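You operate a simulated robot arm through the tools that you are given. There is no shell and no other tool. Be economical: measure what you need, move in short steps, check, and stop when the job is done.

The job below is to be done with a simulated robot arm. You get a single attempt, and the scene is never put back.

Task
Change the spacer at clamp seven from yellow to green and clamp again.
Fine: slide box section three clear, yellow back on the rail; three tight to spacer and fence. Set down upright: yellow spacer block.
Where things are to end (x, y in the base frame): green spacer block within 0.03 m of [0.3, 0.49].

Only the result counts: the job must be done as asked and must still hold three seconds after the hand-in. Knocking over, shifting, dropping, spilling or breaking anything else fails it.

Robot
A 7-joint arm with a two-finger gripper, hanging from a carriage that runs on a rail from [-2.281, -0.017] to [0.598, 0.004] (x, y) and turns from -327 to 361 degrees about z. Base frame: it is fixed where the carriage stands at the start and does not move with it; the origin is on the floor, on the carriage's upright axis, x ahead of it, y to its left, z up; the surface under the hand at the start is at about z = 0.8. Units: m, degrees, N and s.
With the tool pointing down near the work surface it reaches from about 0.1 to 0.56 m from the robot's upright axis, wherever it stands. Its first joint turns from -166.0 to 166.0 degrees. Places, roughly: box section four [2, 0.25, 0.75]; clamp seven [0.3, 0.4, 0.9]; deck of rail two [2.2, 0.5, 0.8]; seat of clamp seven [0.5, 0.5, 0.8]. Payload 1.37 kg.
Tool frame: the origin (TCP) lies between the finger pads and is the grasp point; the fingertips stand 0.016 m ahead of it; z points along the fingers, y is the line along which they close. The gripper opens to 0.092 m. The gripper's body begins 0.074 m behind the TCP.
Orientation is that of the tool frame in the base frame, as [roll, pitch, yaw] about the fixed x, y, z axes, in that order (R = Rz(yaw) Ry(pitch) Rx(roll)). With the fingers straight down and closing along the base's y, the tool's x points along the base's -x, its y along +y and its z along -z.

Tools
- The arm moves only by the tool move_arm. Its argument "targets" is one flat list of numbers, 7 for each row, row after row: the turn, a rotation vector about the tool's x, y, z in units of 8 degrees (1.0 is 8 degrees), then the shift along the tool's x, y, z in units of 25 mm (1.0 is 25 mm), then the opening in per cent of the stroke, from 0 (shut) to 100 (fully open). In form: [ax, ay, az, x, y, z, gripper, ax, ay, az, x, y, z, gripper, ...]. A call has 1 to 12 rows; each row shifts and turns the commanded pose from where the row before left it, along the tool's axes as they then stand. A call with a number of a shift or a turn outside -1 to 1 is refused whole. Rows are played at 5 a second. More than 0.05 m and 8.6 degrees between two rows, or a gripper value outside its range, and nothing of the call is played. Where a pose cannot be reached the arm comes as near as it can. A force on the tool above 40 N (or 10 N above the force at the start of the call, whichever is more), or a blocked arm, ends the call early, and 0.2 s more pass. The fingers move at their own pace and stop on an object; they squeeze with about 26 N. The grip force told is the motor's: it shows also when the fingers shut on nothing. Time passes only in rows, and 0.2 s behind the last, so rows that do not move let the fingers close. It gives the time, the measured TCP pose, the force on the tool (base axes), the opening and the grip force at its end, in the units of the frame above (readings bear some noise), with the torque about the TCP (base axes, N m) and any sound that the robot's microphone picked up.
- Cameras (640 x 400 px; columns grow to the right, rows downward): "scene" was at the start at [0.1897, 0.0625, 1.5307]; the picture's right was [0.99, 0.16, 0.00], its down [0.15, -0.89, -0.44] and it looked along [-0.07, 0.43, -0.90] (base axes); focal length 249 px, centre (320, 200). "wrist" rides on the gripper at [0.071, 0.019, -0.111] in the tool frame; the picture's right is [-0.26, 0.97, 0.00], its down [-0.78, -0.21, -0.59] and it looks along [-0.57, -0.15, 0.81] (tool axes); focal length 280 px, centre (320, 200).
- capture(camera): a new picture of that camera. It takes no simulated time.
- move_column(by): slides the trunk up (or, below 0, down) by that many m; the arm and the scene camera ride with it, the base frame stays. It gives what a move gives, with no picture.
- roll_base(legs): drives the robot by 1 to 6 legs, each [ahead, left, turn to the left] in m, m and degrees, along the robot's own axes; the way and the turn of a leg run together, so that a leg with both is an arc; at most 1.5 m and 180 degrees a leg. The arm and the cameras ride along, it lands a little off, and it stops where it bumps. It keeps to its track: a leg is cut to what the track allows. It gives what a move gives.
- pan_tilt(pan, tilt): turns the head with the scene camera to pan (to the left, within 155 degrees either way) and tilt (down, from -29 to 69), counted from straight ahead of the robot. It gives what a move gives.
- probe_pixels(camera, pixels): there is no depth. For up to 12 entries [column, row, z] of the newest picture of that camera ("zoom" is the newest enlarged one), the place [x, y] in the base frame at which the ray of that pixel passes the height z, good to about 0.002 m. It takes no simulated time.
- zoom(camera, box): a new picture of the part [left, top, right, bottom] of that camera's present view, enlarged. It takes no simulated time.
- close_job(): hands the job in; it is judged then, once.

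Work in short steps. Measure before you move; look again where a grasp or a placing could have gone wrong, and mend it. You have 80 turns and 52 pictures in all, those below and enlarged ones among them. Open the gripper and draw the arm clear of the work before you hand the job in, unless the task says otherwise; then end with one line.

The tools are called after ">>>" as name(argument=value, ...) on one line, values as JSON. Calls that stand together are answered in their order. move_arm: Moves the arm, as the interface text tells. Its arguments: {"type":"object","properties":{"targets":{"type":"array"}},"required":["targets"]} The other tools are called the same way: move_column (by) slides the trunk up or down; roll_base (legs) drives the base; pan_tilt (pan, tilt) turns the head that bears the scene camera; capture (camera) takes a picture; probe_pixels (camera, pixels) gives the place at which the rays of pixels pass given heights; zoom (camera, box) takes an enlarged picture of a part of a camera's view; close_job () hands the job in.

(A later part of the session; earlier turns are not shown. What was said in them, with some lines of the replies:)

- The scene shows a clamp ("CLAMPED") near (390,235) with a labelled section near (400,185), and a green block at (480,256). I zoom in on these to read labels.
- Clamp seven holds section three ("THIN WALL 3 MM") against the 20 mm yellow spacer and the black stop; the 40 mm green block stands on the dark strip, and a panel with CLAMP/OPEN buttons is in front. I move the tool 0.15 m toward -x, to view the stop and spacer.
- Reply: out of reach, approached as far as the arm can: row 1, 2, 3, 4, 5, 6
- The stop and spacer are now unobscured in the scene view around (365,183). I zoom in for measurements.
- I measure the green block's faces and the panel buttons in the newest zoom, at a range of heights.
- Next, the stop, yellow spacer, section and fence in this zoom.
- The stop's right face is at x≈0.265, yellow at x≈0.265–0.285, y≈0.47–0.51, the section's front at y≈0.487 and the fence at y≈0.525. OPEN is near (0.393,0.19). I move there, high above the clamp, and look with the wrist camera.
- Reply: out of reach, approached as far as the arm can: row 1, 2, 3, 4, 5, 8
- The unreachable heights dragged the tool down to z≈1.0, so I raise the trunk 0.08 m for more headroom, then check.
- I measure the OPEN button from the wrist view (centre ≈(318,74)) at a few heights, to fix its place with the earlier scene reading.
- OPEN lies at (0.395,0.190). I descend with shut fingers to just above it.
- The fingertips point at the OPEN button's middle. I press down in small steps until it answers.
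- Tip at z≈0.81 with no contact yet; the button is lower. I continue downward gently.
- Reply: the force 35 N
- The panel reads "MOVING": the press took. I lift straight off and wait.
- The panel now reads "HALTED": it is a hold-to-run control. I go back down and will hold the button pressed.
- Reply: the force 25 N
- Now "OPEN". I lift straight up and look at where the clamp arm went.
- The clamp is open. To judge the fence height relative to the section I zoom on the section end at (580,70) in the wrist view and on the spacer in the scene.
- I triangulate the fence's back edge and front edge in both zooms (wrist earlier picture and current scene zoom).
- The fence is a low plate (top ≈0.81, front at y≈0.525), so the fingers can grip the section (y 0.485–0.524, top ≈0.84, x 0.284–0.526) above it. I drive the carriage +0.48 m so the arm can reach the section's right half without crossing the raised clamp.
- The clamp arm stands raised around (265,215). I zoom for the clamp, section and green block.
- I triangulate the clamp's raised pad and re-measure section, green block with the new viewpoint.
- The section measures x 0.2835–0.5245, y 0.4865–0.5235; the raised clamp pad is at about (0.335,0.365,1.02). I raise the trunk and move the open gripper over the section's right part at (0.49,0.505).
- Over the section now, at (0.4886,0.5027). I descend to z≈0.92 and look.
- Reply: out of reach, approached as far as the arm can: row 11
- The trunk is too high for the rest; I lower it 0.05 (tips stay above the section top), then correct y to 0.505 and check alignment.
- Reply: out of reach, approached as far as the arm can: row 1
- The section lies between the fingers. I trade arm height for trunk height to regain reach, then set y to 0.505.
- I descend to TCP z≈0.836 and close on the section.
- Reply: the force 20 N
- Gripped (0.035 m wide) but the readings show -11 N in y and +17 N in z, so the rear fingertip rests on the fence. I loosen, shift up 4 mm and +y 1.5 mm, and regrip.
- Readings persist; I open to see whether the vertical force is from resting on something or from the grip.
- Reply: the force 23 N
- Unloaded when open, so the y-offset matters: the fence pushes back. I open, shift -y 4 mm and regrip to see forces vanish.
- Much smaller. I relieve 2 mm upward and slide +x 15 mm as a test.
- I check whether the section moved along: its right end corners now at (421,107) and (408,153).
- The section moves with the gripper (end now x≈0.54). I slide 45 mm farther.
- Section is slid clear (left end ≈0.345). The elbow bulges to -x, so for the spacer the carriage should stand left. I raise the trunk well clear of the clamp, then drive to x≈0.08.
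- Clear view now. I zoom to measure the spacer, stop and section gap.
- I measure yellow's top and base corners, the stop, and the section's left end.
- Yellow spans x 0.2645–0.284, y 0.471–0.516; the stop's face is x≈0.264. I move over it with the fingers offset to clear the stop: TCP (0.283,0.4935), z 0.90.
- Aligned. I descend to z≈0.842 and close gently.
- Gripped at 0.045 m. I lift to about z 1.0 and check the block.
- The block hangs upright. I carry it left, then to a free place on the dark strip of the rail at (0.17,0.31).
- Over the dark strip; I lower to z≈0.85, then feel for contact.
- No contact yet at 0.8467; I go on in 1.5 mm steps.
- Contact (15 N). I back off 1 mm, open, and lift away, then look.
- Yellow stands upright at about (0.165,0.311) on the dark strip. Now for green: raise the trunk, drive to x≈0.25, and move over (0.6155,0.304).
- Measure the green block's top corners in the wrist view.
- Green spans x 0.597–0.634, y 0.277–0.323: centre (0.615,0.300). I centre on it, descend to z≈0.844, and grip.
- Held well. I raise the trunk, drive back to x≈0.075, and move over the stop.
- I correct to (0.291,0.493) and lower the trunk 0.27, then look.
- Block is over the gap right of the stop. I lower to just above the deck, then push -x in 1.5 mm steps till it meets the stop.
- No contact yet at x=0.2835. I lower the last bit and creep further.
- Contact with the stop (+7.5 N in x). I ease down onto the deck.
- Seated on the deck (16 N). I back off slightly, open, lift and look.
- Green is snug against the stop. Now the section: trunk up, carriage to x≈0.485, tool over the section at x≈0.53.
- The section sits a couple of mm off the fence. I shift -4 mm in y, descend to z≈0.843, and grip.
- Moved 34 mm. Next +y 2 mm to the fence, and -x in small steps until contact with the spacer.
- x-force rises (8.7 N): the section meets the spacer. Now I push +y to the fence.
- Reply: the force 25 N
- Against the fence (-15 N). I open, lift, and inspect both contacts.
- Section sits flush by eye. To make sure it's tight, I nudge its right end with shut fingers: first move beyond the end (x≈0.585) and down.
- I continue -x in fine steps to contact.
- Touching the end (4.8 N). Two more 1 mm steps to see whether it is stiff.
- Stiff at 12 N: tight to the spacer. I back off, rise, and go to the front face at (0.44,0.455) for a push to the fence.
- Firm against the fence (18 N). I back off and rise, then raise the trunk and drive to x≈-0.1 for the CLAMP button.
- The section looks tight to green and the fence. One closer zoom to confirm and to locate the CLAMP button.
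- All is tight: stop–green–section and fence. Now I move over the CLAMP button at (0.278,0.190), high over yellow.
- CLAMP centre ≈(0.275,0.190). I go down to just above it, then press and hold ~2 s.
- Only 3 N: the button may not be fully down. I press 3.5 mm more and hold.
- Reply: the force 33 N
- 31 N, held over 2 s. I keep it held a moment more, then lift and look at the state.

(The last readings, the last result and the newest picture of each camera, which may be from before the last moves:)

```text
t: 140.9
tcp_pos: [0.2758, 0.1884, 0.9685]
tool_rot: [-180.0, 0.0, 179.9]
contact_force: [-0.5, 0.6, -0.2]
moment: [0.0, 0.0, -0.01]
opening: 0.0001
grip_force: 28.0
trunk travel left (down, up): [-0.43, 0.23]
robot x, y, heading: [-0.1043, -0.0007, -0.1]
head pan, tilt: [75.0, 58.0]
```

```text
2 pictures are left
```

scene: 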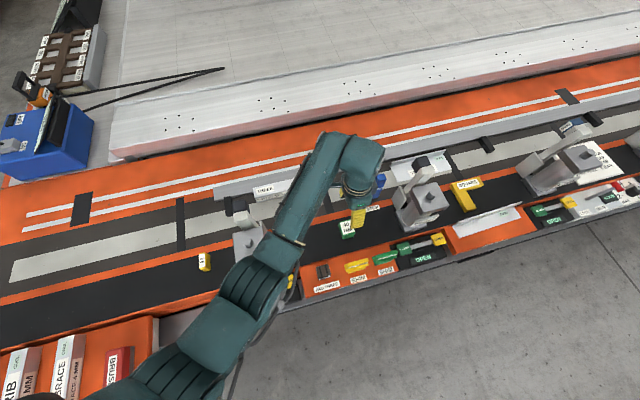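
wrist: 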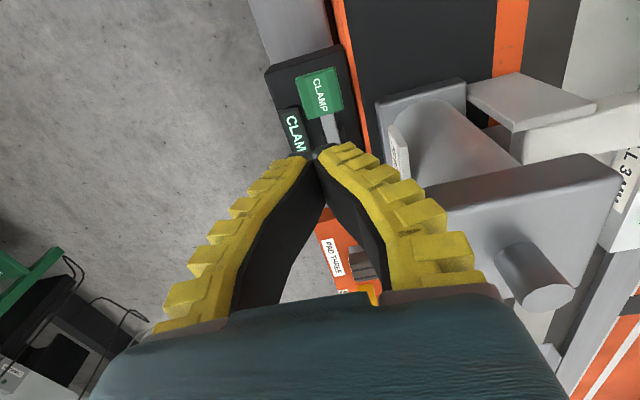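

Display reads "CLAM…" (CLAMPED) and the clamp arm is down. I raise the trunk, open the gripper, drive back and check once from the scene camera.

>>> move_column(by=0.2)

>>> move_arm(targets=[0, 0, 0, 0, 0, 0, 60, 0, 0, 0, 0, 0, 0, 90, 0, 0, 0, 0, 0, 0, 90])

>>> roll_base(legs=[[-0.25, 0, 0]])

>>> pan_tilt(pan=55, tilt=55)

>>> capture(camera="scene")

```text
t: 143.1
tcp_pos: [0.276, 0.1885, 1.1684]
tool_rot: [-180.0, 0.1, -180.0]
contact_force: [0.0, 0.2, 0.3]
moment: [0.01, 0.03, -0.01]
opening: 0.0
grip_force: 28.0
trunk travel left (down, up): [-0.63, 0.03]
robot x, y, heading: [-0.1046, -0.0013, -0.4]
head pan, tilt: [75.0, 58.0]
```

```text
t: 143.9
tcp_pos: [0.2751, 0.1893, 1.1693]
tool_rot: [-180.0, 0.1, 180.0]
contact_force: [0.4, 0.3, -0.1]
moment: [-0.01, -0.02, 0.01]
opening: 0.084
grip_force: 0.9
trunk travel left (down, up): [-0.63, 0.03]
robot x, y, heading: [-0.1035, -0.0016, 0.1]
head pan, tilt: [75.0, 58.0]
```

```text
t: 145.7
tcp_pos: [0.0297, 0.1879, 1.1691]
tool_rot: [-180.0, 0.1, -180.0]
contact_force: [-0.6, 0.2, 0.0]
moment: [-0.03, -0.02, -0.03]
opening: 0.0839
grip_force: 0.0
trunk travel left (down, up): [-0.63, 0.03]
robot x, y, heading: [-0.3526, -0.003, -0.2]
head pan, tilt: [75.0, 58.0]
```

```text
t: 146.6
tcp_pos: [0.0291, 0.1886, 1.1703]
tool_rot: [-179.9, 0.1, -179.9]
contact_force: [-0.3, 0.3, 0.0]
moment: [-0.01, 0.03, 0.01]
opening: 0.0837
grip_force: 0.8
trunk travel left (down, up): [-0.63, 0.03]
robot x, y, heading: [-0.3514, -0.0017, -0.1]
head pan, tilt: [55.0, 55.0]
```

```text
1 pictures are left
```

scene: 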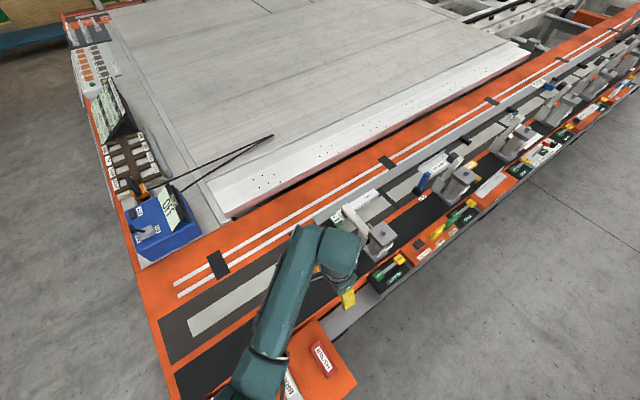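

One last zoom on the clamp area around (355,215) to confirm.

>>> zoom(camera="scene", box=[300, 175, 444, 295])

```text
3.33 times, centred on (372, 235) of scene
```

zoom: 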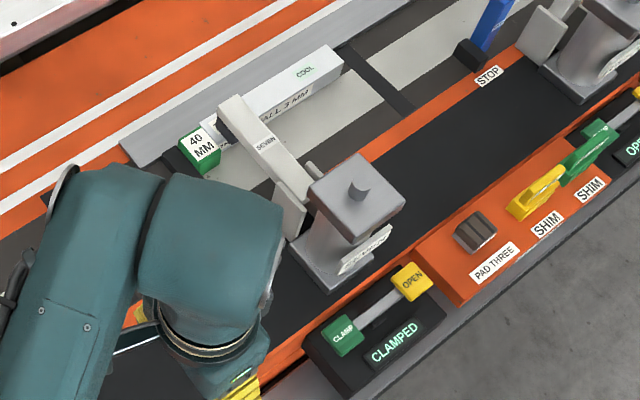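

The panel reads CLAMPED, the clamp holds section three against green and the fence, and the arm is clear. I hand in.

>>> close_job()

```text
The job is handed in.
```

The job is handed in: the green spacer is in at clamp seven, section three is tight to it and the fence, the clamp reads CLAMPED, and the yellow spacer stands upright on the rail's dark strip at about (0.17, 0.31).
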